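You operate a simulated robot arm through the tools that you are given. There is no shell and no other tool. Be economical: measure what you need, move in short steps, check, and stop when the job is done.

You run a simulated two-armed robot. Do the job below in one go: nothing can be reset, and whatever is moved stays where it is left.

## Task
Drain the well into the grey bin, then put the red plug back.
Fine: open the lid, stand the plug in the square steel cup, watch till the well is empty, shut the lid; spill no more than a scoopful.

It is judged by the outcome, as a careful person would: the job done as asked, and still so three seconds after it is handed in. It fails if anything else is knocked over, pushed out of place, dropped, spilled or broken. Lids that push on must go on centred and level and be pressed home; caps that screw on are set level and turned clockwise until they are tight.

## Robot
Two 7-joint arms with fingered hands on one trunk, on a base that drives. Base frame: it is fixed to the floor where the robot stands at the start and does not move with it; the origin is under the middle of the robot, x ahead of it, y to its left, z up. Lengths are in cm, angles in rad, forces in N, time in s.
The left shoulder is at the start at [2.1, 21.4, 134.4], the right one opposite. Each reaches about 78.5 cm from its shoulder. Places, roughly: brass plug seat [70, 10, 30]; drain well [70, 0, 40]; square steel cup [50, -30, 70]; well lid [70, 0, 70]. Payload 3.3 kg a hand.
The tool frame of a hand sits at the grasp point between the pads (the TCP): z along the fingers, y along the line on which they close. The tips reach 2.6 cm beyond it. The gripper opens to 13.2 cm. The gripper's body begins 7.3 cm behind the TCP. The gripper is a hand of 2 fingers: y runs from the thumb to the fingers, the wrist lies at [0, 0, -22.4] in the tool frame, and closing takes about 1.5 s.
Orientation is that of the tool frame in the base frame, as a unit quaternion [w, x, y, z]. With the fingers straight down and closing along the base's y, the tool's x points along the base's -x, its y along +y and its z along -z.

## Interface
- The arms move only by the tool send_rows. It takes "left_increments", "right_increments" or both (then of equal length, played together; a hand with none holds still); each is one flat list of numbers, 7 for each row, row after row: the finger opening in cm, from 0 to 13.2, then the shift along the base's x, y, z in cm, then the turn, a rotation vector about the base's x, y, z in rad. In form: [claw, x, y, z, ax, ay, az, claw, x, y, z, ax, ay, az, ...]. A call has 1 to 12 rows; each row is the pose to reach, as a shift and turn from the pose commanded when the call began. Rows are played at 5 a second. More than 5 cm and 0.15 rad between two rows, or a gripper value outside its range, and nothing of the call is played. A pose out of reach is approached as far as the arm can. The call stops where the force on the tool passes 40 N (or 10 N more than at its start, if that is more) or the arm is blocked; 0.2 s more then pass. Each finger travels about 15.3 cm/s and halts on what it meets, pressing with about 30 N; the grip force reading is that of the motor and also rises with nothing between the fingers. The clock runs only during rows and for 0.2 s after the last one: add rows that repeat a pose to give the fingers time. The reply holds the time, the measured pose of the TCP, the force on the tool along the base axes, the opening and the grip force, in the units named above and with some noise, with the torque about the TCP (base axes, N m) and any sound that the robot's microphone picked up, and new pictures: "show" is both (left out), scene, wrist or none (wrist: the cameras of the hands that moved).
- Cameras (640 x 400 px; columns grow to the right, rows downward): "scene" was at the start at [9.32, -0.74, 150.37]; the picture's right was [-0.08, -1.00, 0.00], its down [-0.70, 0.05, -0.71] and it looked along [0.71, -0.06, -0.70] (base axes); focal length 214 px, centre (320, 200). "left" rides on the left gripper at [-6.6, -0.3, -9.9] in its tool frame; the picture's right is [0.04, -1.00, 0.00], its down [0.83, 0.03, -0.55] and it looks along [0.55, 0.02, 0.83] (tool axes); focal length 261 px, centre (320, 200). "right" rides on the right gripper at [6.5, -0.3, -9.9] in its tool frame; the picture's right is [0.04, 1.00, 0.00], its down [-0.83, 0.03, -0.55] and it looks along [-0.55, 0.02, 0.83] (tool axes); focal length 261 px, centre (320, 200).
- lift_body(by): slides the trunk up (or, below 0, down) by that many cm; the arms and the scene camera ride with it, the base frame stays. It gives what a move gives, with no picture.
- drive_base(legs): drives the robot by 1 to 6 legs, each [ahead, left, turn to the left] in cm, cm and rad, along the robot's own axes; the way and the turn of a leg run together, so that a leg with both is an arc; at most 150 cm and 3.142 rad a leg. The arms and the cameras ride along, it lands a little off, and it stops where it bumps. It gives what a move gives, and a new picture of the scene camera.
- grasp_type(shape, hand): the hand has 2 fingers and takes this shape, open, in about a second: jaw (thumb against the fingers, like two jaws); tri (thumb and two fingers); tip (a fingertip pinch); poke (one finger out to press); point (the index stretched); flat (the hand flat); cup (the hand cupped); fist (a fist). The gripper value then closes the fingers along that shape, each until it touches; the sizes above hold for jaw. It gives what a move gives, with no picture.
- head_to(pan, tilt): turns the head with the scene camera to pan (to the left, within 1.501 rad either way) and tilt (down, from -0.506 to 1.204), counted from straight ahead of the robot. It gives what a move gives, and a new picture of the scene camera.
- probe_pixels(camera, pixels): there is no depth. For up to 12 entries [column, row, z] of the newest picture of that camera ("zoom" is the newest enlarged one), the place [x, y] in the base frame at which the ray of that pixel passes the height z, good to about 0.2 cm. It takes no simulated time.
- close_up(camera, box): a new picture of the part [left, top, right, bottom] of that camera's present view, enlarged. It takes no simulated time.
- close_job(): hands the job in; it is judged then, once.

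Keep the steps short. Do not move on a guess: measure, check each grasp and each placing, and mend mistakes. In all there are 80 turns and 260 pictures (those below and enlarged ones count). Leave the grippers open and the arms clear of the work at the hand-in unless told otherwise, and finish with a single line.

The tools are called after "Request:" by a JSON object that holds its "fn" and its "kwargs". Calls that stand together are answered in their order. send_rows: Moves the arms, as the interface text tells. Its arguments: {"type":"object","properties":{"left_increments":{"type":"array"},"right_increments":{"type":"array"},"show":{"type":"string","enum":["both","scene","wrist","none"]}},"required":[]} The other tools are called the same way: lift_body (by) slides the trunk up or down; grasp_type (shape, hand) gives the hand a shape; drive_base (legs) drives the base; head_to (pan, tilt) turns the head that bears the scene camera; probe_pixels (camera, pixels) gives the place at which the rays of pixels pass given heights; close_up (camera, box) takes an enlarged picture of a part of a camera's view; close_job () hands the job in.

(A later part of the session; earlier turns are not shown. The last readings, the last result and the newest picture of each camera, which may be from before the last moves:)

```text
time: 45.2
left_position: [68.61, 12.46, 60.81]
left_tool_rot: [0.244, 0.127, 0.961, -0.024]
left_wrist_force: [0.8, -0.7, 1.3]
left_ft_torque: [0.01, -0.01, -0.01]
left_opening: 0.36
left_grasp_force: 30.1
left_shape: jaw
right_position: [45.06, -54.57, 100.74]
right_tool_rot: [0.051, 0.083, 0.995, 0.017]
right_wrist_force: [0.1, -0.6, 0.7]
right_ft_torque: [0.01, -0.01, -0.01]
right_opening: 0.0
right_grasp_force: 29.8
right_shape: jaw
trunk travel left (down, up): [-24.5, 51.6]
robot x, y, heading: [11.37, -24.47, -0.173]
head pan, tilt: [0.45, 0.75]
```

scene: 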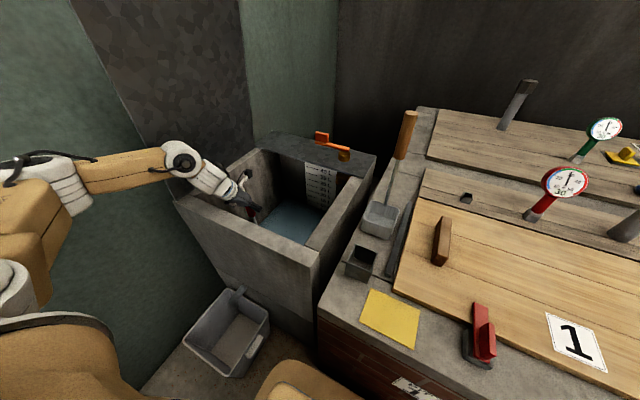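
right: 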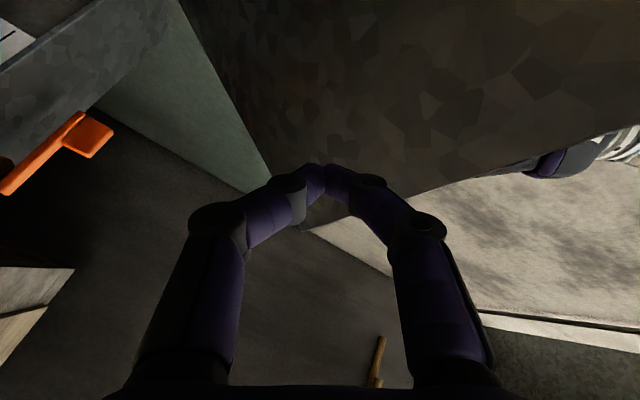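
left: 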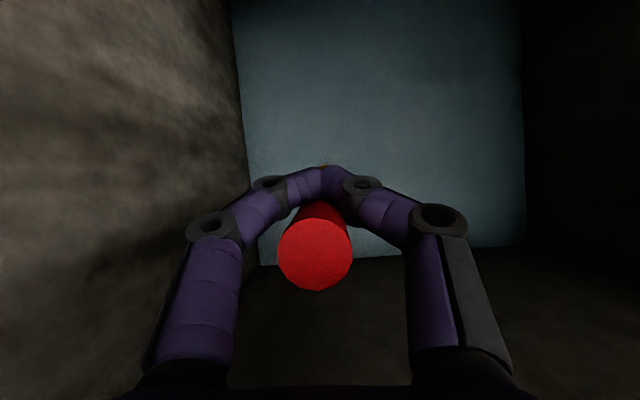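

The fingertips closed just beyond the grip (opening 0.36), not squarely on it. I open, back off 1.6 cm along the hand's axis and close again.

Request:
{"fn": "send_rows", "kwargs": {"left_increments": [3, 0, 0, 0, 0, 0, 0, 5, 0, 0, 0, 0, 0, 0, 5, -0.9, 0.15, 1.3, 0, 0, 0, 5, -0.9, 0.15, 1.3, 0, 0, 0, 1, -0.9, 0.15, 1.3, 0, 0, 0, 0, -0.9, 0.15, 1.3, 0, 0, 0, 0, -0.9, 0.15, 1.3, 0, 0, 0, 0, -0.9, 0.15, 1.3, 0, 0, 0], "show": "wrist"}}

```text
time: 47.0
left_position: [67.83, 12.75, 62.16]
left_tool_rot: [0.244, 0.128, 0.961, -0.024]
left_wrist_force: [0.0, 0.1, -0.7]
left_ft_torque: [0.01, 0.04, 0.04]
left_opening: 1.93
left_grasp_force: 29.4
left_shape: jaw
right_position: [45.07, -54.72, 100.86]
right_tool_rot: [0.051, 0.083, 0.995, 0.017]
right_wrist_force: [-0.3, 1.5, -0.6]
right_ft_torque: [-0.02, -0.01, 0.06]
right_opening: 0.0
right_grasp_force: 29.5
right_shape: jaw
trunk travel left (down, up): [-24.5, 51.6]
robot x, y, heading: [11.94, -24.65, -0.172]
head pan, tilt: [0.45, 0.75]
```

left: 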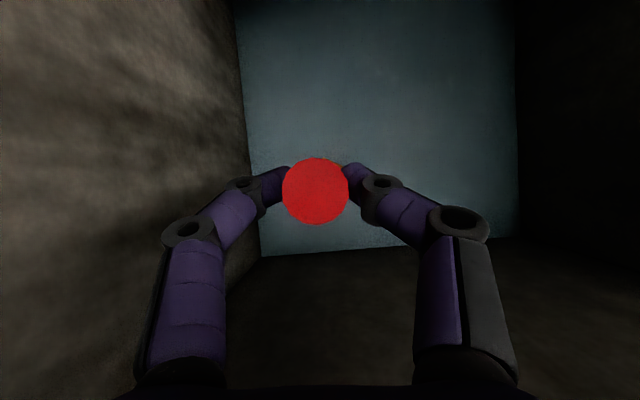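

Now a full grip (1.93 cm). Pull straight up 4 cm and watch force and sound.

Request:
{"fn": "send_rows", "kwargs": {"left_increments": [0, 0, 0, 0.7, 0, 0, 0, 0, 0, 0, 1.5, 0, 0, 0, 0, 0, 0, 3, 0, 0, 0, 0, 0, 0, 4, 0, 0, 0], "show": "both"}}

```text
time: 48.0
left_position: [67.59, 12.68, 66.15]
left_tool_rot: [0.245, 0.127, 0.961, -0.024]
left_wrist_force: [0.3, 1.5, -1.9]
left_ft_torque: [0.03, 0.02, -0.01]
left_opening: 1.91
left_grasp_force: 30.0
left_shape: jaw
right_position: [45.06, -54.57, 100.81]
right_tool_rot: [0.051, 0.083, 0.995, 0.017]
right_wrist_force: [-0.7, 1.0, -0.2]
right_ft_torque: [0.0, 0.02, -0.02]
right_opening: 0.0
right_grasp_force: 29.9
right_shape: jaw
trunk travel left (down, up): [-24.5, 51.6]
robot x, y, heading: [11.44, -24.27, -0.174]
head pan, tilt: [0.45, 0.75]
```

scene: 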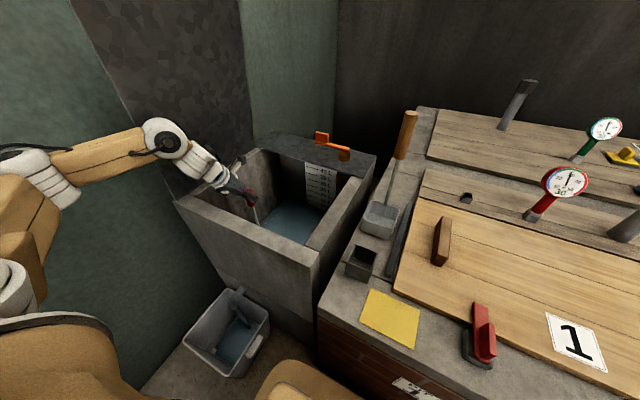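
left: 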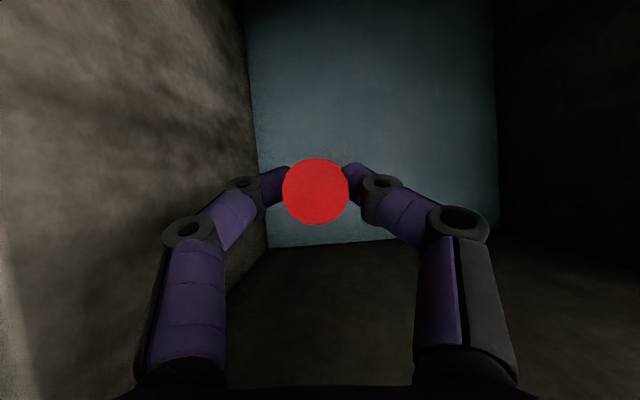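

It is draining into the bin. Shift the plug 4 cm away from the lid, then raise the trunk 46 cm to lift the plug clear.

Request:
{"fn": "send_rows", "kwargs": {"left_increments": [0, -0.4, -2, 2, 0, 0, 0, 0, -0.7, -4, 4, 0, 0, 0], "show": "none"}}

Request:
{"fn": "lift_body", "kwargs": {"by": 44}}

Request:
{"fn": "head_to", "kwargs": {"pan": 0.3, "tilt": 1.0}}

Request:
{"fn": "close_up", "kwargs": {"camera": "left", "box": [0, 0, 640, 400]}}

```text
time: 48.6
left_position: [67.05, 8.81, 70.07]
left_tool_rot: [0.244, 0.127, 0.961, -0.022]
left_wrist_force: [-0.5, 0.8, -2.2]
left_ft_torque: [0.03, -0.02, 0.0]
left_opening: 1.89
left_grasp_force: 29.8
left_shape: jaw
right_position: [45.07, -54.66, 100.91]
right_tool_rot: [0.05, 0.083, 0.995, 0.016]
right_wrist_force: [0.3, -0.1, -0.5]
right_ft_torque: [-0.03, 0.02, 0.02]
right_opening: 0.02
right_grasp_force: 29.7
right_shape: jaw
trunk travel left (down, up): [-24.5, 51.6]
robot x, y, heading: [11.75, -24.79, -0.171]
head pan, tilt: [0.45, 0.75]
```

```text
refused: 44 is not a number from -40 to 40
```

```text
time: 49.4
left_position: [66.96, 8.75, 69.99]
left_tool_rot: [0.244, 0.127, 0.961, -0.024]
left_wrist_force: [0.5, 0.3, -3.0]
left_ft_torque: [-0.01, 0.02, 0.0]
left_opening: 1.9
left_grasp_force: 29.8
left_shape: jaw
right_position: [45.08, -54.72, 100.81]
right_tool_rot: [0.05, 0.084, 0.995, 0.017]
right_wrist_force: [0.3, 0.8, 0.4]
right_ft_torque: [0.0, -0.04, 0.01]
right_opening: 0.0
right_grasp_force: 30.1
right_shape: jaw
trunk travel left (down, up): [-24.5, 51.6]
robot x, y, heading: [11.78, -24.51, -0.173]
head pan, tilt: [0.3, 1.0]
```

scene: 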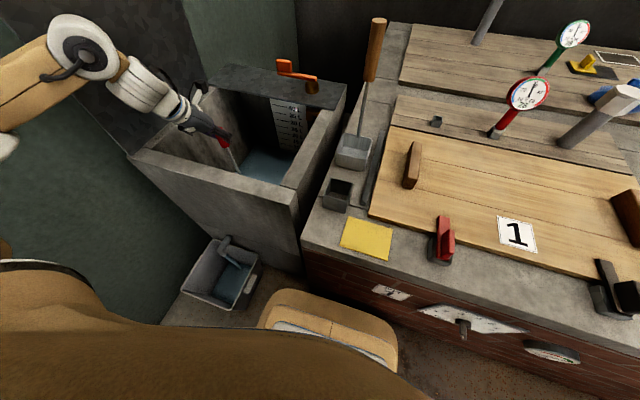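

```text
1.00 times, centred on (320, 200) of left
```

zoom: 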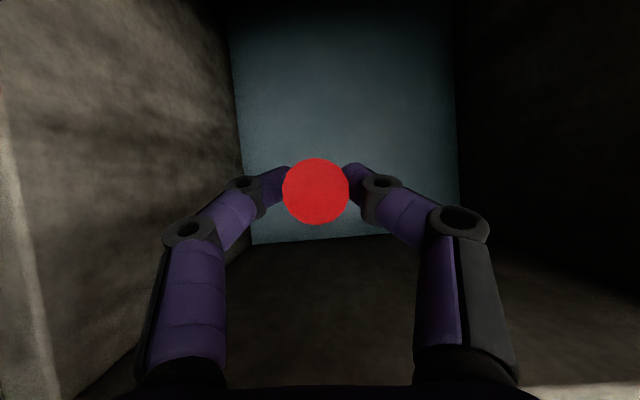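

Lift is limited to 40 per call; raise 40.

Request:
{"fn": "lift_body", "kwargs": {"by": 40}}

Request:
{"fn": "head_to", "kwargs": {"pan": 0.3, "tilt": 1.1}}

```text
time: 53.2
left_position: [66.84, 8.78, 110.07]
left_tool_rot: [0.244, 0.127, 0.961, -0.024]
left_wrist_force: [-0.2, 0.6, -2.2]
left_ft_torque: [-0.02, 0.02, 0.01]
left_opening: 1.9
left_grasp_force: 29.9
left_shape: jaw
right_position: [44.99, -54.64, 140.86]
right_tool_rot: [0.05, 0.083, 0.995, 0.017]
right_wrist_force: [0.4, -0.4, 0.6]
right_ft_torque: [0.01, 0.01, -0.05]
right_opening: 0.01
right_grasp_force: 29.7
right_shape: jaw
trunk travel left (down, up): [-64.5, 11.6]
robot x, y, heading: [11.69, -24.53, -0.177]
head pan, tilt: [0.3, 1.0]
```

```text
time: 53.9
left_position: [66.98, 8.73, 110.02]
left_tool_rot: [0.245, 0.126, 0.961, -0.024]
left_wrist_force: [0.3, -1.5, -2.8]
left_ft_torque: [-0.03, 0.04, -0.04]
left_opening: 1.9
left_grasp_force: 29.9
left_shape: jaw
right_position: [45.03, -54.6, 140.82]
right_tool_rot: [0.05, 0.083, 0.995, 0.017]
right_wrist_force: [-0.1, 0.9, 0.4]
right_ft_torque: [0.0, -0.01, -0.02]
right_opening: 0.0
right_grasp_force: 30.3
right_shape: jaw
trunk travel left (down, up): [-64.5, 11.6]
robot x, y, heading: [11.35, -24.47, -0.173]
head pan, tilt: [0.3, 1.1]
```

scene: 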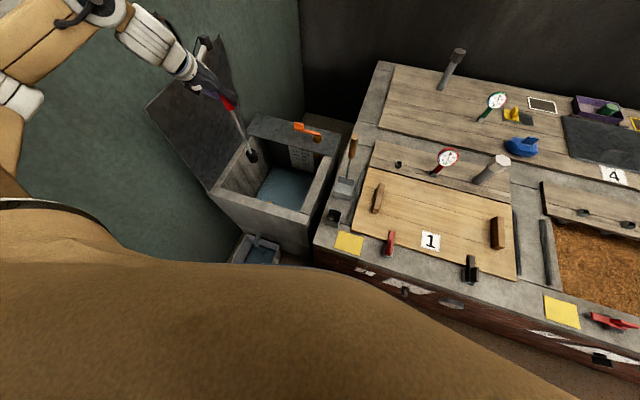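

The plug hangs clear (black stopper at (252,157)). Check whether it hangs upright: probe stopper and top; enlarge.

Request:
{"fn": "close_up", "kwargs": {"camera": "scene", "box": [180, 70, 340, 190]}}

Request:
{"fn": "probe_pixels", "kwargs": {"camera": "zoom", "pixels": [[270, 292, 76], [270, 292, 78], [270, 292, 80], [198, 112, 106], [198, 112, 108]]}}

Request:
{"fn": "close_up", "kwargs": {"camera": "left", "box": [0, 0, 640, 400]}}

```text
3.33 times, centred on (260, 130) of scene
```

zoom: 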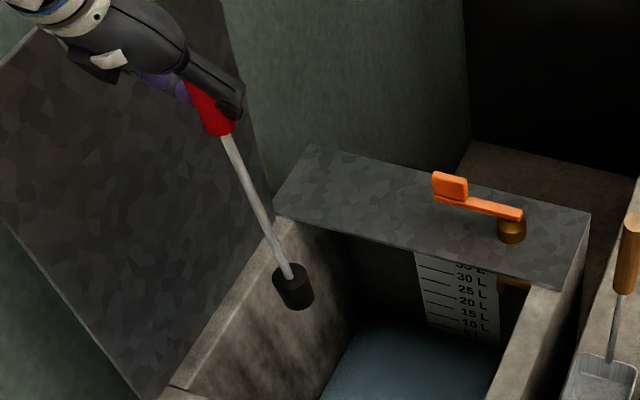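

```text
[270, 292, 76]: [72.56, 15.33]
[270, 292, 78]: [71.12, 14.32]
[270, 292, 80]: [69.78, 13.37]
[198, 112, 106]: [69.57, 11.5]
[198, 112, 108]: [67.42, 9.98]
```

```text
1.00 times, centred on (320, 200) of left
```

zoom: 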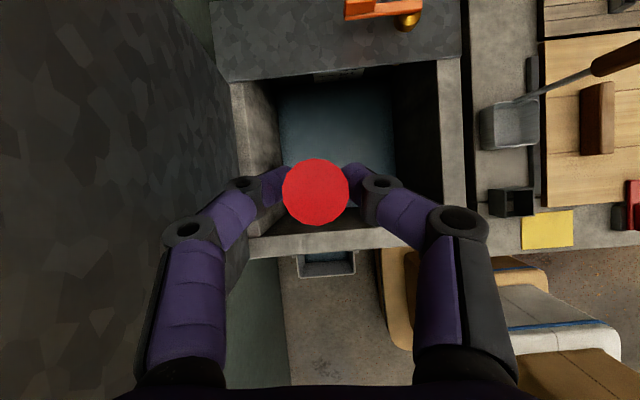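

Request:
{"fn": "close_up", "kwargs": {"camera": "scene", "box": [210, 90, 270, 170]}}

Request:
{"fn": "probe_pixels", "kwargs": {"camera": "scene", "pixels": [[252, 160, 76], [252, 160, 78], [252, 160, 80], [229.5, 110, 103], [229.5, 110, 105], [251, 152, 80], [251, 152, 82]]}}

```text
5.00 times, centred on (240, 130) of scene
```

zoom: 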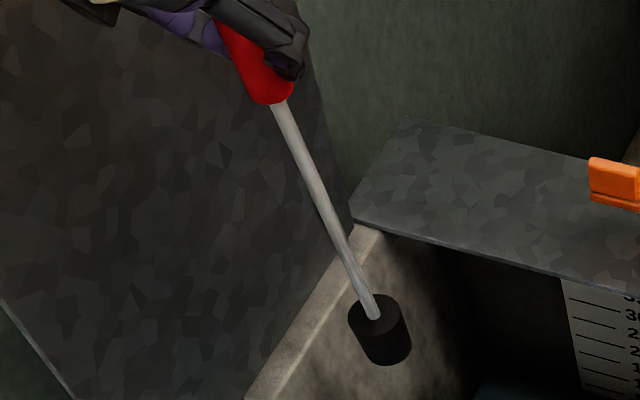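

```text
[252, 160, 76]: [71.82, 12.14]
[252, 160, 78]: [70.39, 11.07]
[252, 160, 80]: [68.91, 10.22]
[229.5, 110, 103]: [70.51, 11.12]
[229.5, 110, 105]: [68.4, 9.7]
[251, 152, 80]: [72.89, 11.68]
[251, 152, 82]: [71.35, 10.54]
```

Plug hangs practically upright. Measure the cup's mouth again in a sharp enlargement from here.

Request:
{"fn": "close_up", "kwargs": {"camera": "scene", "box": [310, 190, 358, 235]}}

Request:
{"fn": "close_up", "kwargs": {"camera": "left", "box": [460, 160, 556, 240]}}

```text
8.89 times, centred on (334, 212) of scene
```

zoom: 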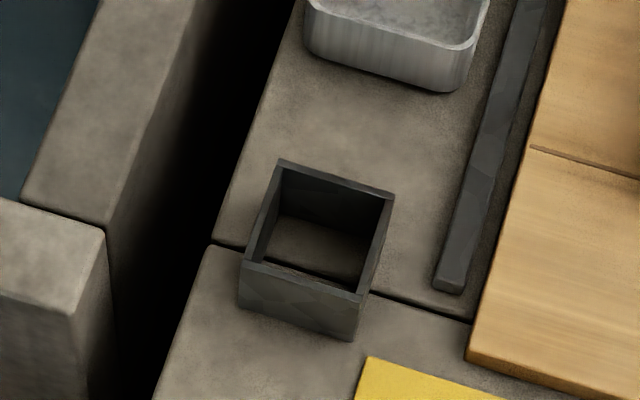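

```text
5.00 times, centred on (508, 200) of left
```

zoom: 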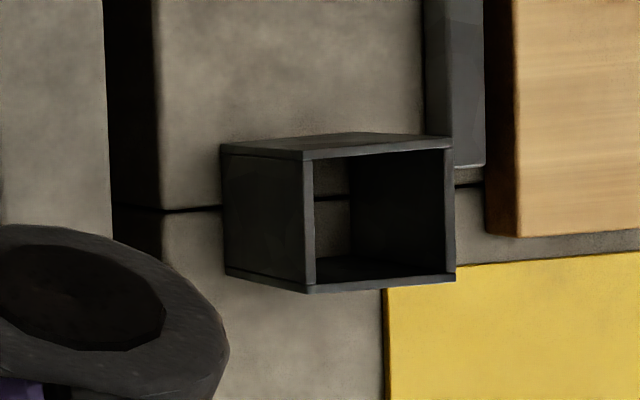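

Request:
{"fn": "probe_pixels", "kwargs": {"camera": "zoom", "pixels": [[308, 158, 75], [448, 152, 75], [451, 278, 75], [312, 286, 75], [224, 148, 70], [226, 272, 70], [308, 158, 76], [451, 278, 76]]}}

Request:
{"fn": "close_up", "kwargs": {"camera": "scene", "box": [310, 190, 358, 235]}}

Request:
{"fn": "probe_pixels", "kwargs": {"camera": "zoom", "pixels": [[282, 166, 75], [390, 197, 75], [358, 298, 75], [245, 264, 75], [282, 166, 76], [390, 197, 76], [358, 298, 76], [245, 264, 76], [352, 340, 70], [240, 305, 70]]}}

```text
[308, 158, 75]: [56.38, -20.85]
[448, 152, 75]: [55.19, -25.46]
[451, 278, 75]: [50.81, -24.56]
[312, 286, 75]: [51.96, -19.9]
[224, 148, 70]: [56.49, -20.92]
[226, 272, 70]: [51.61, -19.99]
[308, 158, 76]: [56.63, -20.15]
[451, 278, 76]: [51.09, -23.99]
```

```text
8.89 times, centred on (334, 212) of scene
```

zoom: 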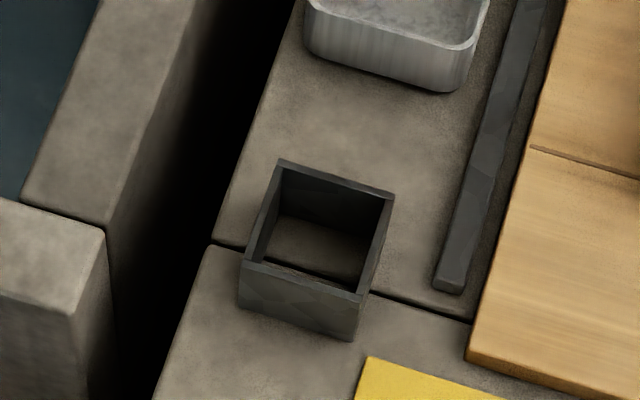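

```text
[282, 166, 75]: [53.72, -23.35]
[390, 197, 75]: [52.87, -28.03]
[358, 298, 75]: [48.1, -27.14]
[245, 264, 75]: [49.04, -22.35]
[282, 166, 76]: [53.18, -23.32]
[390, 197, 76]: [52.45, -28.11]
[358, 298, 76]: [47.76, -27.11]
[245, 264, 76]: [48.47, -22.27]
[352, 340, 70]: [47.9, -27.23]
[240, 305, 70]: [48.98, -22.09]
```

Cameras disagree by 2–3 cm, so I'll align visually close to the cup. Carry the plug over towards the cup, first 2/3 of the way, at safe height.

Request:
{"fn": "send_rows", "kwargs": {"left_increments": [0, 0, -2, 2, 0, 0, 0, 0, -2, -6, 3, 0, 0, 0, 0, -4, -10, 3, 0, 0, 0, 0, -6, -14, 3, 0, 0, 0, 0, -8, -18, 3, 0, 0, 0, 0, -10, -22, 3, 0, 0, 0, 0, -12, -25, 3, 0, 0, 0], "show": "both"}}

Request:
{"fn": "send_rows", "kwargs": {"right_increments": [0, 0, 0, 0, 0, 0, 0], "show": "wrist"}}

```text
time: 55.5
left_position: [55.02, -16.54, 113.09]
left_tool_rot: [0.245, 0.128, 0.961, -0.024]
left_wrist_force: [0.1, 0.2, -1.4]
left_ft_torque: [0.03, 0.02, 0.03]
left_opening: 1.89
left_grasp_force: 30.3
left_shape: jaw
right_position: [45.04, -54.8, 140.79]
right_tool_rot: [0.052, 0.083, 0.995, 0.017]
right_wrist_force: [-0.9, 0.8, -0.2]
right_ft_torque: [0.0, -0.02, 0.03]
right_opening: 0.0
right_grasp_force: 30.4
right_shape: jaw
trunk travel left (down, up): [-64.5, 11.6]
robot x, y, heading: [11.64, -24.68, -0.17]
head pan, tilt: [0.3, 1.1]
```

scene: 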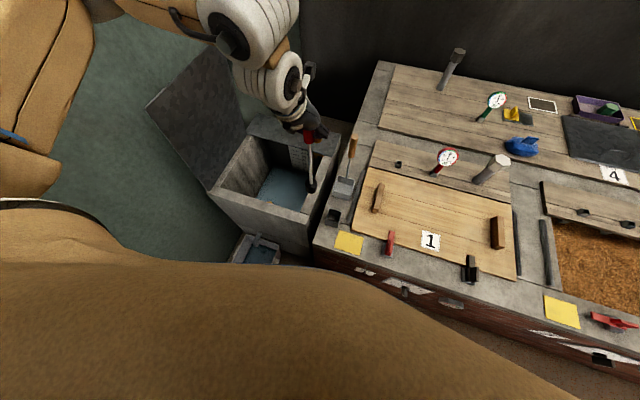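
left: 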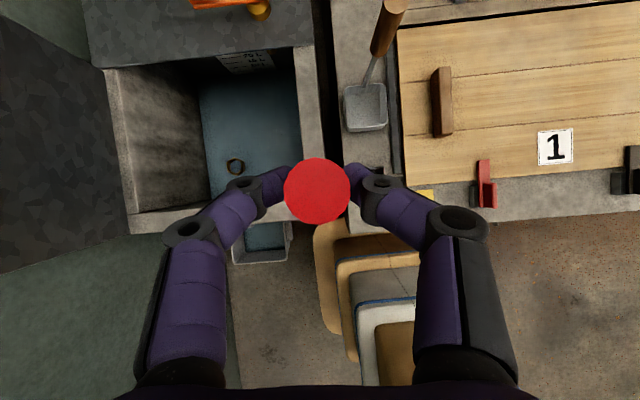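

```text
time: 55.9
left_position: [55.07, -16.52, 113.07]
left_tool_rot: [0.245, 0.127, 0.961, -0.023]
left_wrist_force: [-0.2, -0.6, -2.3]
left_ft_torque: [-0.01, 0.02, 0.03]
left_opening: 1.87
left_grasp_force: 29.8
left_shape: jaw
right_position: [45.05, -54.53, 140.86]
right_tool_rot: [0.05, 0.083, 0.995, 0.016]
right_wrist_force: [0.4, 0.7, -0.5]
right_ft_torque: [0.05, 0.01, -0.04]
right_opening: 0.0
right_grasp_force: 29.3
right_shape: jaw
trunk travel left (down, up): [-64.5, 11.6]
robot x, y, heading: [11.93, -24.73, -0.178]
head pan, tilt: [0.3, 1.1]
```

right: 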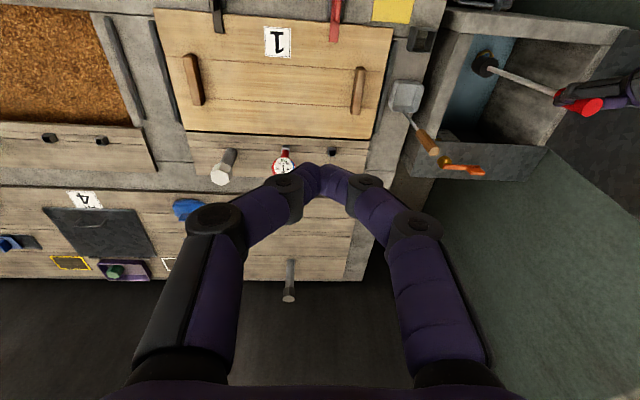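

Both the right wrist camera and the scene camera see stopper and cup. Move the plug by (-5,-8.2) to over the cup and compare in both.

Request:
{"fn": "send_rows", "kwargs": {"left_increments": [0, -2.5, -4, 0, 0, 0, 0, 0, -5, -8.2, 0, 0, 0, 0], "show": "scene"}}

Request:
{"fn": "close_up", "kwargs": {"camera": "scene", "box": [290, 120, 386, 230]}}

Request:
{"fn": "probe_pixels", "kwargs": {"camera": "zoom", "pixels": [[320, 200, 80]]}}

Request:
{"fn": "close_up", "kwargs": {"camera": "right", "box": [370, 0, 530, 100]}}

```text
time: 56.5
left_position: [49.98, -24.75, 113.13]
left_tool_rot: [0.245, 0.126, 0.961, -0.022]
left_wrist_force: [0.0, 0.6, -1.2]
left_ft_torque: [0.11, 0.01, 0.05]
left_opening: 1.89
left_grasp_force: 30.3
left_shape: jaw
right_position: [44.97, -54.88, 140.84]
right_tool_rot: [0.051, 0.084, 0.995, 0.018]
right_wrist_force: [-0.2, 0.8, 0.1]
right_ft_torque: [0.03, -0.01, -0.02]
right_opening: 0.01
right_grasp_force: 29.7
right_shape: jaw
trunk travel left (down, up): [-64.5, 11.6]
robot x, y, heading: [11.67, -24.62, -0.174]
head pan, tilt: [0.3, 1.1]
```

scene: 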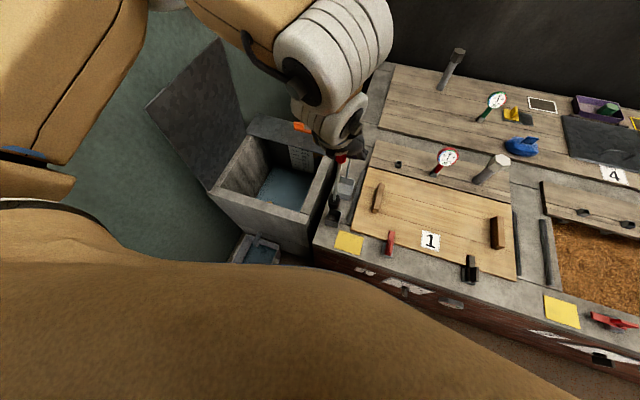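

```text
3.64 times, centred on (338, 175) of scene
```

zoom: 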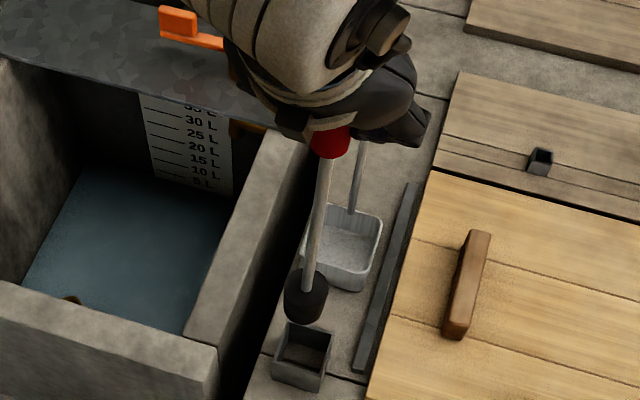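

```text
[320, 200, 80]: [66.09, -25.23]
```

```text
4.00 times, centred on (450, 50) of right
```

zoom: 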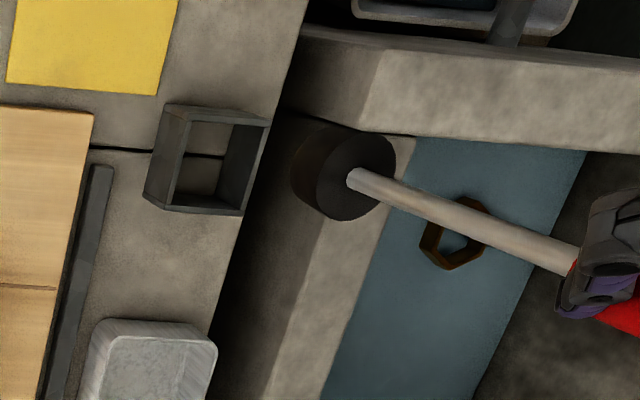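

Probe in the right-camera zoom: stopper top centre (356,177), rod top (575,250), cup mouth corners; then the same in the scene zoom.

Request:
{"fn": "probe_pixels", "kwargs": {"camera": "zoom", "pixels": [[356, 177, 86], [356, 177, 88], [575, 257, 108], [575, 257, 110], [193, 115, 75], [268, 123, 75], [245, 212, 75], [170, 206, 75], [193, 115, 76], [245, 212, 76]]}}

Request:
{"fn": "close_up", "kwargs": {"camera": "scene", "box": [290, 120, 386, 230]}}

Request:
{"fn": "probe_pixels", "kwargs": {"camera": "zoom", "pixels": [[308, 286, 86], [308, 286, 88], [330, 155, 108], [330, 155, 110], [289, 322, 75], [332, 334, 75], [319, 374, 75], [275, 362, 75], [303, 312, 83], [303, 312, 82]]}}

```text
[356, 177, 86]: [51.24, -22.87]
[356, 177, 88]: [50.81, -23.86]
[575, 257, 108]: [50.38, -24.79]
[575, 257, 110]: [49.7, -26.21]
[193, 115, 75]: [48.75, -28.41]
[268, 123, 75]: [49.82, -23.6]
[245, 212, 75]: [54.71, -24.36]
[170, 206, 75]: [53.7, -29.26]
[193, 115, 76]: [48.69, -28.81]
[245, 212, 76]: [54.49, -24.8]
```

```text
3.64 times, centred on (338, 175) of scene
```

zoom: 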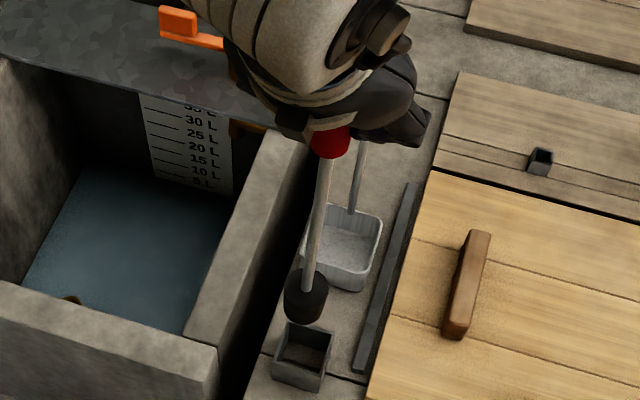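

```text
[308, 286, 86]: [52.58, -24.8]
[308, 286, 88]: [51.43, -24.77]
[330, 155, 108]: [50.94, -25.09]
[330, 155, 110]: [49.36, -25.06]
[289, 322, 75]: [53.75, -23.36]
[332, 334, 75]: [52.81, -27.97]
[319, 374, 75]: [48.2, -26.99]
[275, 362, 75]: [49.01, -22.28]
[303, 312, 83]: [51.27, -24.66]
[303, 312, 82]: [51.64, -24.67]
```

Triangulating: stopper centre (50.55,-24.7) with bottom z≈85, rod upright; cup mouth really at z≈72, centre ≈(52.4,-25.0). Shift (+1.8,-0.3), lower 9 cm and re-check.

Request:
{"fn": "send_rows", "kwargs": {"left_increments": [0, 1.8, -0.3, -2, 0, 0, 0, 0, 1.8, -0.3, -6, 0, 0, 0, 0, 1.8, -0.3, -9.5, 0, 0, 0, 0, 1.8, -0.3, -9.5, 0, 0, 0], "show": "none"}}

Request:
{"fn": "close_up", "kwargs": {"camera": "scene", "box": [310, 170, 358, 230]}}

Request:
{"fn": "close_up", "kwargs": {"camera": "right", "box": [380, 0, 480, 70]}}

```text
time: 57.5
left_position: [51.66, -24.79, 103.57]
left_tool_rot: [0.245, 0.126, 0.961, -0.023]
left_wrist_force: [-0.7, 0.2, -2.4]
left_ft_torque: [0.04, 0.02, 0.03]
left_opening: 1.88
left_grasp_force: 29.7
left_shape: jaw
right_position: [45.01, -54.59, 140.97]
right_tool_rot: [0.051, 0.084, 0.995, 0.017]
right_wrist_force: [-0.2, 0.0, 0.3]
right_ft_torque: [-0.03, -0.01, 0.0]
right_opening: 0.04
right_grasp_force: 30.1
right_shape: jaw
trunk travel left (down, up): [-64.5, 11.6]
robot x, y, heading: [11.32, -24.43, -0.168]
head pan, tilt: [0.3, 1.1]
```

```text
6.67 times, centred on (334, 200) of scene
```

zoom: 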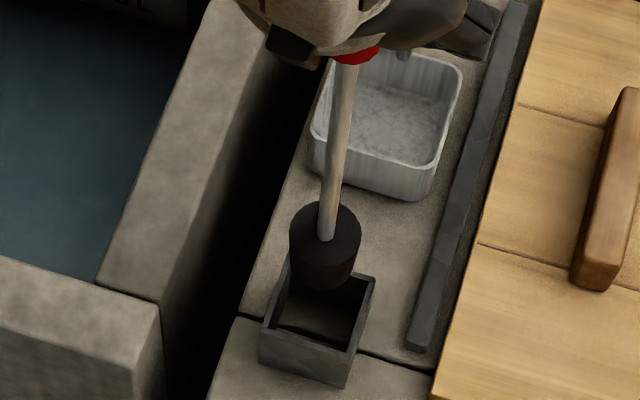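

```text
5.71 times, centred on (430, 35) of right
```

zoom: 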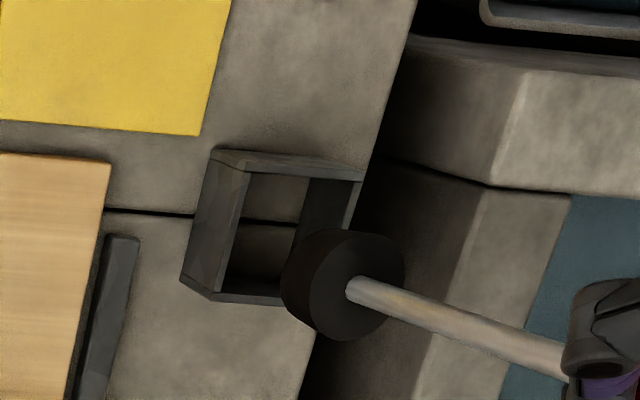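

Request:
{"fn": "probe_pixels", "kwargs": {"camera": "zoom", "pixels": [[358, 290, 79], [358, 290, 80], [358, 290, 81], [243, 167, 72], [364, 174, 72], [218, 296, 72], [300, 303, 72], [243, 167, 73], [218, 296, 73]]}}

Request:
{"fn": "close_up", "kwargs": {"camera": "scene", "box": [310, 170, 358, 230]}}

Request:
{"fn": "probe_pixels", "kwargs": {"camera": "zoom", "pixels": [[326, 236, 79], [326, 236, 80], [326, 236, 81], [290, 262, 72], [374, 281, 72], [350, 352, 72], [264, 330, 72], [374, 281, 73], [264, 330, 73], [323, 268, 76]]}}

```text
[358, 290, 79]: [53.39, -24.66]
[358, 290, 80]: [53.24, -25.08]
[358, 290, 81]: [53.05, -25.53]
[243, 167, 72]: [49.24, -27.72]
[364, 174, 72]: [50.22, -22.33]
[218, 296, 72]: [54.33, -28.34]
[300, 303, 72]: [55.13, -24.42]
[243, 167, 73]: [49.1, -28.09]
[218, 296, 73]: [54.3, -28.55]
```

```text
6.67 times, centred on (334, 200) of scene
```

zoom: 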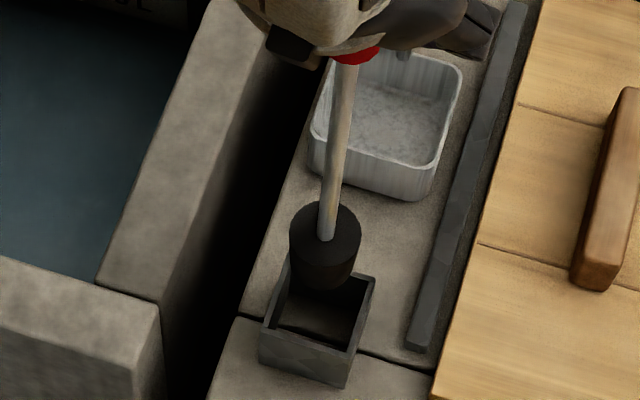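

```text
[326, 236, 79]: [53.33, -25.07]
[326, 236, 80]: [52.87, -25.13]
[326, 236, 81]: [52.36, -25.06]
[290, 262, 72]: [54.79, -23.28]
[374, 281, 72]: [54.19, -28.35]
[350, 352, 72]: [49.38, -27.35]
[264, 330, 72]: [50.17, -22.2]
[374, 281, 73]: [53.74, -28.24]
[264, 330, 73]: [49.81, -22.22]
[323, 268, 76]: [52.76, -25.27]
```

Cup mouth: both cameras agree on (52.2,-25.3) at z 72. Stopper ≈(52.9,-25.05). Correct by (-0.6,-0.2), go down 1.3 and look.

Request:
{"fn": "send_rows", "kwargs": {"left_increments": [0, -0.6, -0.2, 0, 0, 0, 0, 0, -0.6, -0.2, -1.3, 0, 0, 0, 0, -0.6, -0.2, -1.3, 0, 0, 0], "show": "none"}}

Request:
{"fn": "close_up", "kwargs": {"camera": "scene", "box": [320, 190, 350, 230]}}

Request:
{"fn": "close_up", "kwargs": {"camera": "right", "box": [395, 15, 455, 65]}}

```text
time: 58.3
left_position: [51.18, -25.05, 102.29]
left_tool_rot: [0.244, 0.127, 0.961, -0.024]
left_wrist_force: [-0.2, -0.4, -2.5]
left_ft_torque: [0.01, 0.04, -0.01]
left_opening: 1.89
left_grasp_force: 29.4
left_shape: jaw
right_position: [45.07, -54.76, 140.88]
right_tool_rot: [0.05, 0.083, 0.995, 0.017]
right_wrist_force: [0.5, 0.2, -0.1]
right_ft_torque: [-0.02, 0.01, -0.02]
right_opening: 0.0
right_grasp_force: 29.9
right_shape: jaw
trunk travel left (down, up): [-64.5, 11.6]
robot x, y, heading: [11.73, -24.64, -0.18]
head pan, tilt: [0.3, 1.1]
```

```text
10.00 times, centred on (335, 210) of scene
```

zoom: 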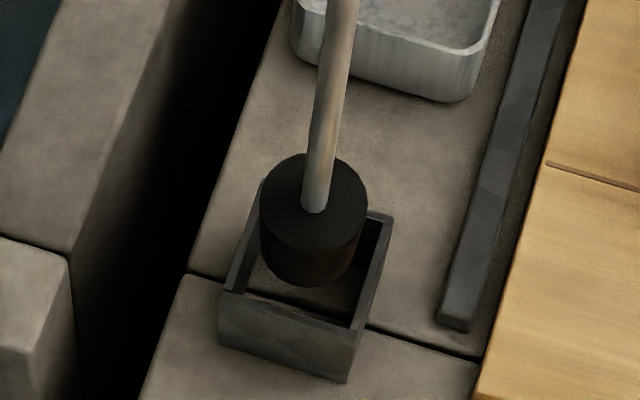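

```text
8.00 times, centred on (425, 40) of right
```

zoom: 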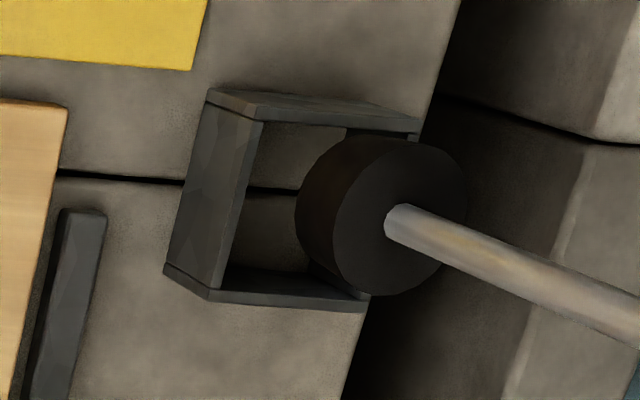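

Comparing stopper bottom with mouth in both enlargements, the plug should go about +0.4 in x and -0.35 in y. Apply, lower 1.3 more, look again.

Request:
{"fn": "send_rows", "kwargs": {"left_increments": [0, 0.4, -0.34, 0, 0, 0, 0, 0, 0.4, -0.34, -1.3, 0, 0, 0, 0, 0.4, -0.34, -1.3, 0, 0, 0], "show": "none"}}

Request:
{"fn": "close_up", "kwargs": {"camera": "scene", "box": [320, 190, 350, 230]}}

Request:
{"fn": "close_up", "kwargs": {"camera": "right", "box": [395, 15, 455, 65]}}

Request:
{"fn": "close_up", "kwargs": {"camera": "scene", "box": [200, 120, 340, 280]}}

```text
time: 59.1
left_position: [51.55, -25.42, 101.0]
left_tool_rot: [0.244, 0.126, 0.961, -0.024]
left_wrist_force: [0.8, -0.4, -2.3]
left_ft_torque: [-0.01, -0.02, 0.0]
left_opening: 1.88
left_grasp_force: 29.6
left_shape: jaw
right_position: [45.12, -54.72, 140.8]
right_tool_rot: [0.051, 0.083, 0.995, 0.017]
right_wrist_force: [0.7, 0.0, 0.0]
right_ft_torque: [-0.02, 0.0, -0.02]
right_opening: 0.0
right_grasp_force: 30.0
right_shape: jaw
trunk travel left (down, up): [-64.5, 11.6]
robot x, y, heading: [11.44, -24.38, -0.172]
head pan, tilt: [0.3, 1.1]
```

```text
10.00 times, centred on (335, 210) of scene
```

zoom: 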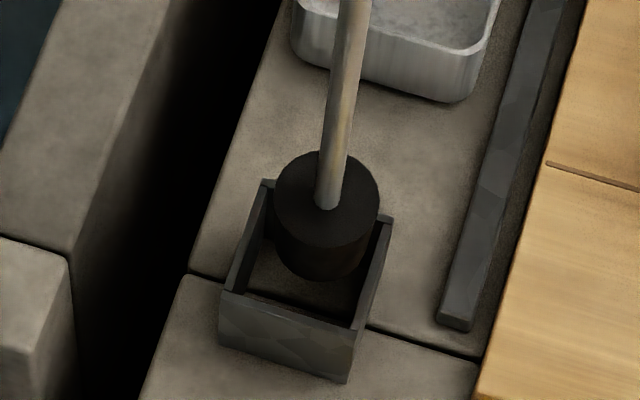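

```text
8.00 times, centred on (425, 40) of right
```

zoom: 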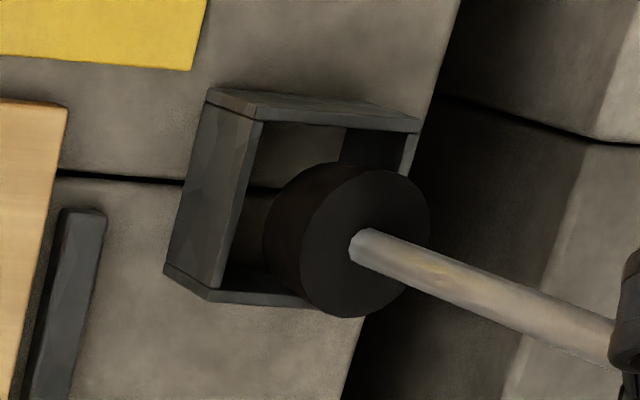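

```text
2.50 times, centred on (270, 200) of scene
```

zoom: 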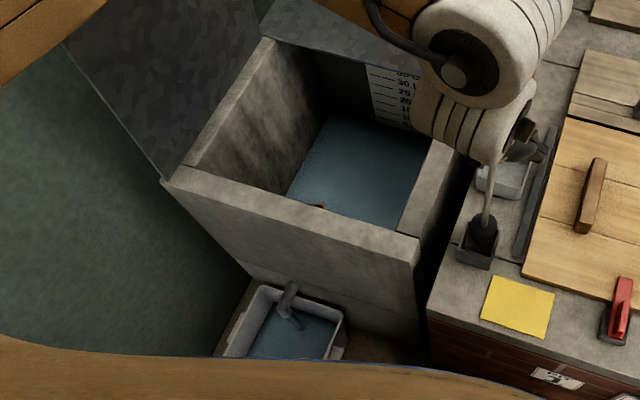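

Nearly over the mouth; a correction of (-0.15,+0.15) remains. Lower 1.5 further and look.

Request:
{"fn": "send_rows", "kwargs": {"left_increments": [0, -0.15, 0.15, 0, 0, 0, 0, 0, -0.15, 0.15, -0.8, 0, 0, 0, 0, -0.15, 0.15, -1.5, 0, 0, 0, 0, -0.15, 0.15, -1.5, 0, 0, 0], "show": "none"}}

Request:
{"fn": "close_up", "kwargs": {"camera": "scene", "box": [320, 190, 350, 230]}}

Request:
{"fn": "close_up", "kwargs": {"camera": "right", "box": [395, 15, 455, 65]}}

```text
time: 60.1
left_position: [51.34, -25.16, 99.46]
left_tool_rot: [0.244, 0.127, 0.961, -0.024]
left_wrist_force: [0.1, 0.5, -2.5]
left_ft_torque: [-0.04, 0.0, 0.02]
left_opening: 1.88
left_grasp_force: 30.2
left_shape: jaw
right_position: [45.09, -54.6, 140.85]
right_tool_rot: [0.05, 0.083, 0.995, 0.017]
right_wrist_force: [0.7, -0.6, 0.2]
right_ft_torque: [-0.04, 0.0, 0.01]
right_opening: 0.0
right_grasp_force: 30.7
right_shape: jaw
trunk travel left (down, up): [-64.5, 11.6]
robot x, y, heading: [11.5, -24.44, -0.172]
head pan, tilt: [0.3, 1.1]
```

```text
10.00 times, centred on (335, 210) of scene
```

zoom: 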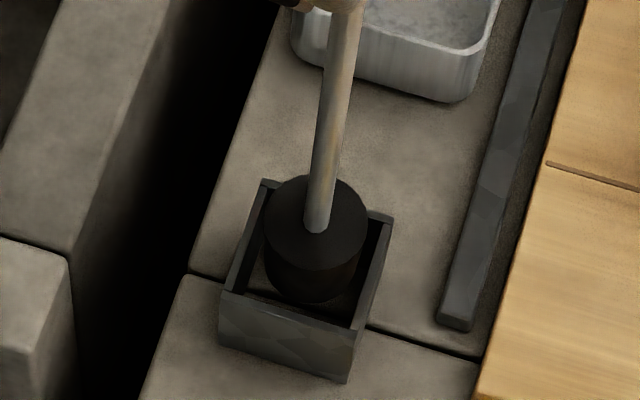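

```text
8.00 times, centred on (425, 40) of right
```

zoom: 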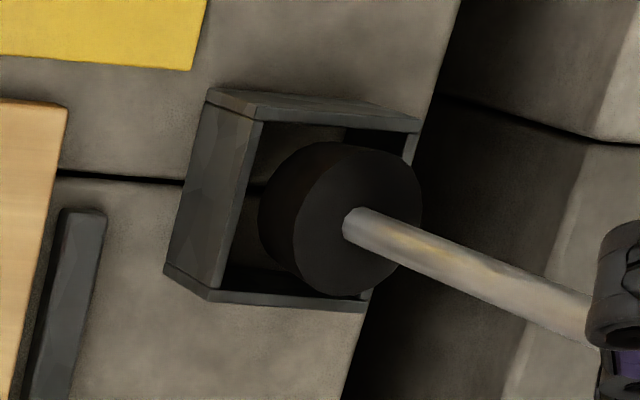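

The stopper bottom is within the mouth. Lower in small steps, watching force.

Request:
{"fn": "send_rows", "kwargs": {"left_increments": [0, 0, 0, -0.7, 0, 0, 0, 0, 0, 0, -1.4, 0, 0, 0, 0, 0, 0, -2, 0, 0, 0, 0, 0, 0, -2, 0, 0, 0], "show": "none"}}

Request:
{"fn": "close_up", "kwargs": {"camera": "scene", "box": [320, 190, 350, 230]}}

Request:
{"fn": "close_up", "kwargs": {"camera": "right", "box": [395, 15, 455, 65]}}

```text
time: 61.1
left_position: [51.34, -25.19, 97.48]
left_tool_rot: [0.245, 0.126, 0.961, -0.022]
left_wrist_force: [0.1, -0.2, -2.5]
left_ft_torque: [-0.01, 0.01, 0.03]
left_opening: 1.88
left_grasp_force: 29.9
left_shape: jaw
right_position: [45.07, -54.65, 140.8]
right_tool_rot: [0.05, 0.083, 0.995, 0.017]
right_wrist_force: [-0.4, 0.5, -0.1]
right_ft_torque: [0.02, 0.0, -0.04]
right_opening: 0.0
right_grasp_force: 29.5
right_shape: jaw
trunk travel left (down, up): [-64.5, 11.6]
robot x, y, heading: [11.77, -24.53, -0.171]
head pan, tilt: [0.3, 1.1]
```

```text
10.00 times, centred on (335, 210) of scene
```

zoom: 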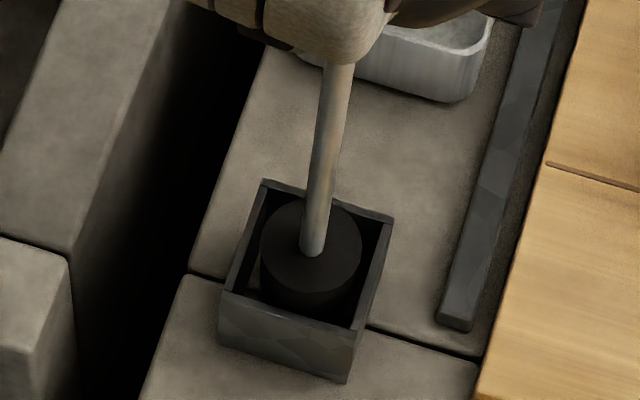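

```text
8.00 times, centred on (425, 40) of right
```

zoom: 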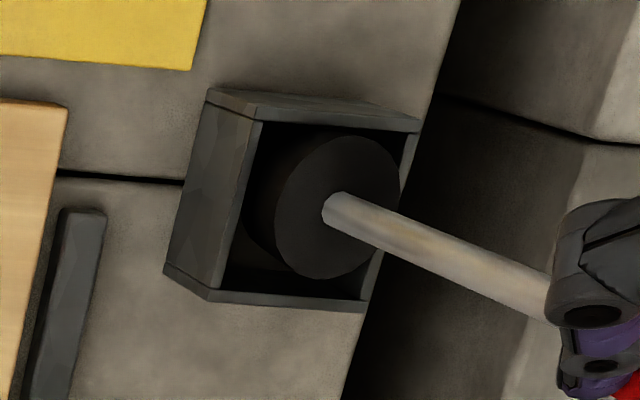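

Cleanly inside the cup. Lower 1.5 more and read the force.

Request:
{"fn": "send_rows", "kwargs": {"left_increments": [0, 0, 0, -0.5, 0, 0, 0, 0, 0, 0, -1, 0, 0, 0, 0, 0, 0, -1.5, 0, 0, 0], "show": "none"}}

Request:
{"fn": "close_up", "kwargs": {"camera": "right", "box": [395, 15, 455, 65]}}

```text
time: 61.9
left_position: [51.35, -25.26, 96.04]
left_tool_rot: [0.244, 0.127, 0.961, -0.023]
left_wrist_force: [-0.1, 0.9, -2.5]
left_ft_torque: [0.03, 0.01, 0.0]
left_opening: 1.89
left_grasp_force: 30.2
left_shape: jaw
right_position: [45.11, -54.66, 140.75]
right_tool_rot: [0.05, 0.083, 0.995, 0.017]
right_wrist_force: [-1.1, -0.1, 0.8]
right_ft_torque: [0.02, -0.02, 0.03]
right_opening: 0.0
right_grasp_force: 29.5
right_shape: jaw
trunk travel left (down, up): [-64.5, 11.6]
robot x, y, heading: [11.48, -24.38, -0.176]
head pan, tilt: [0.3, 1.1]
```

```text
8.00 times, centred on (425, 40) of right
```

zoom: 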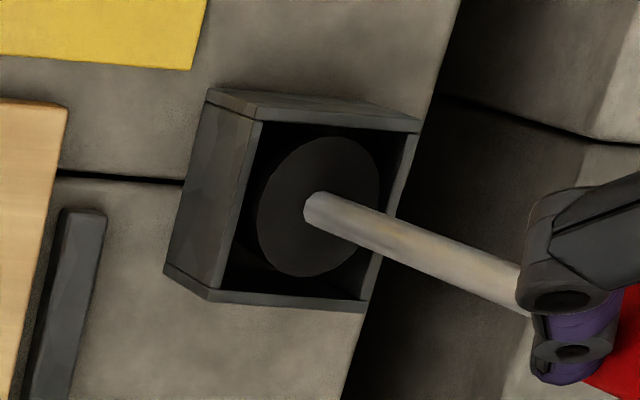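

Still hanging free (−2.5 N). Continue 0.8, then check.

Request:
{"fn": "send_rows", "kwargs": {"left_increments": [0, 0, 0, -0.4, 0, 0, 0, 0, 0, 0, -0.8, 0, 0, 0], "show": "none"}}

Request:
{"fn": "send_rows", "kwargs": {"left_increments": [0, 0, 0, -0.4, 0, 0, 0], "show": "none"}}

```text
time: 62.5
left_position: [51.36, -25.3, 95.17]
left_tool_rot: [0.244, 0.127, 0.961, -0.023]
left_wrist_force: [0.2, -0.6, -1.8]
left_ft_torque: [-0.02, 0.0, 0.0]
left_opening: 1.89
left_grasp_force: 30.0
left_shape: jaw
right_position: [44.93, -54.68, 140.89]
right_tool_rot: [0.051, 0.083, 0.995, 0.017]
right_wrist_force: [0.6, -0.1, 0.2]
right_ft_torque: [0.02, -0.02, 0.0]
right_opening: 0.03
right_grasp_force: 30.5
right_shape: jaw
trunk travel left (down, up): [-64.5, 11.6]
robot x, y, heading: [11.58, -24.68, -0.174]
head pan, tilt: [0.3, 1.1]
```

```text
time: 62.9
left_position: [51.45, -25.2, 94.81]
left_tool_rot: [0.245, 0.127, 0.961, -0.024]
left_wrist_force: [-0.4, 0.1, -2.0]
left_ft_torque: [0.02, 0.0, -0.01]
left_opening: 1.9
left_grasp_force: 30.6
left_shape: jaw
right_position: [45.1, -54.65, 140.75]
right_tool_rot: [0.05, 0.083, 0.995, 0.017]
right_wrist_force: [0.6, -0.4, 0.2]
right_ft_torque: [-0.02, 0.0, -0.01]
right_opening: 0.0
right_grasp_force: 29.7
right_shape: jaw
trunk travel left (down, up): [-64.5, 11.6]
robot x, y, heading: [11.61, -24.65, -0.174]
head pan, tilt: [0.3, 1.1]
```

Request:
{"fn": "send_rows", "kwargs": {"left_increments": [0, 0, 0, -0.3, 0, 0, 0, 0, 0, 0, -0.6, 0, 0, 0], "show": "none"}}

Request:
{"fn": "send_rows", "kwargs": {"left_increments": [0, 0, 0, -0.3, 0, 0, 0], "show": "none"}}

Request:
{"fn": "close_up", "kwargs": {"camera": "right", "box": [380, 0, 500, 80]}}

Request:
{"fn": "close_up", "kwargs": {"camera": "scene", "box": [200, 140, 360, 280]}}

```text
time: 63.5
left_position: [51.55, -25.21, 94.2]
left_tool_rot: [0.245, 0.127, 0.961, -0.023]
left_wrist_force: [0.4, -0.2, -0.8]
left_ft_torque: [0.02, 0.02, 0.01]
left_opening: 1.91
left_grasp_force: 30.3
left_shape: jaw
right_position: [44.99, -54.64, 140.82]
right_tool_rot: [0.05, 0.083, 0.995, 0.016]
right_wrist_force: [-0.6, -0.3, -0.5]
right_ft_torque: [0.0, 0.01, 0.0]
right_opening: 0.0
right_grasp_force: 30.1
right_shape: jaw
trunk travel left (down, up): [-64.5, 11.6]
robot x, y, heading: [11.72, -24.42, -0.172]
head pan, tilt: [0.3, 1.1]
```

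```text
time: 63.9
left_position: [51.54, -25.27, 94.02]
left_tool_rot: [0.246, 0.127, 0.961, -0.024]
left_wrist_force: [0.8, -0.2, 11.0]
left_ft_torque: [-0.02, -0.08, 0.01]
left_opening: 1.92
left_grasp_force: 29.9
left_shape: jaw
right_position: [44.97, -54.55, 140.82]
right_tool_rot: [0.052, 0.084, 0.995, 0.017]
right_wrist_force: [-0.2, -0.2, -0.2]
right_ft_torque: [-0.02, 0.02, -0.01]
right_opening: 0.0
right_grasp_force: 29.8
right_shape: jaw
trunk travel left (down, up): [-64.5, 11.6]
robot x, y, heading: [11.99, -24.5, -0.172]
head pan, tilt: [0.3, 1.1]
```

```text
5.00 times, centred on (440, 40) of right
```

zoom: 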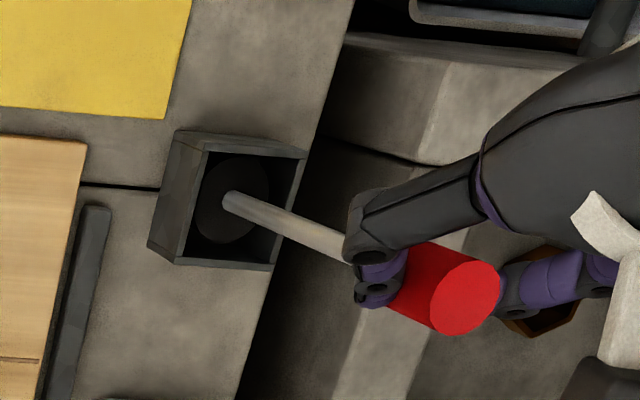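

```text
2.86 times, centred on (280, 210) of scene
```

zoom: 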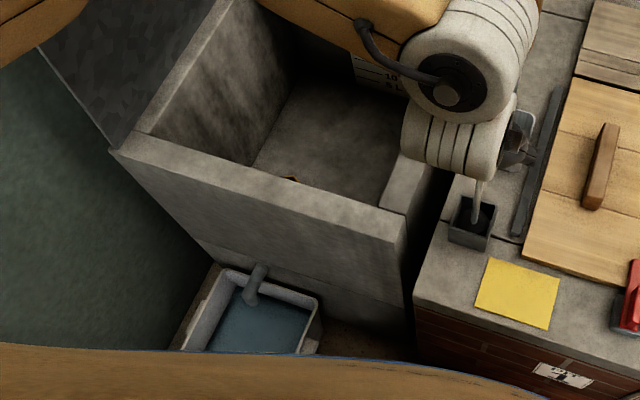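

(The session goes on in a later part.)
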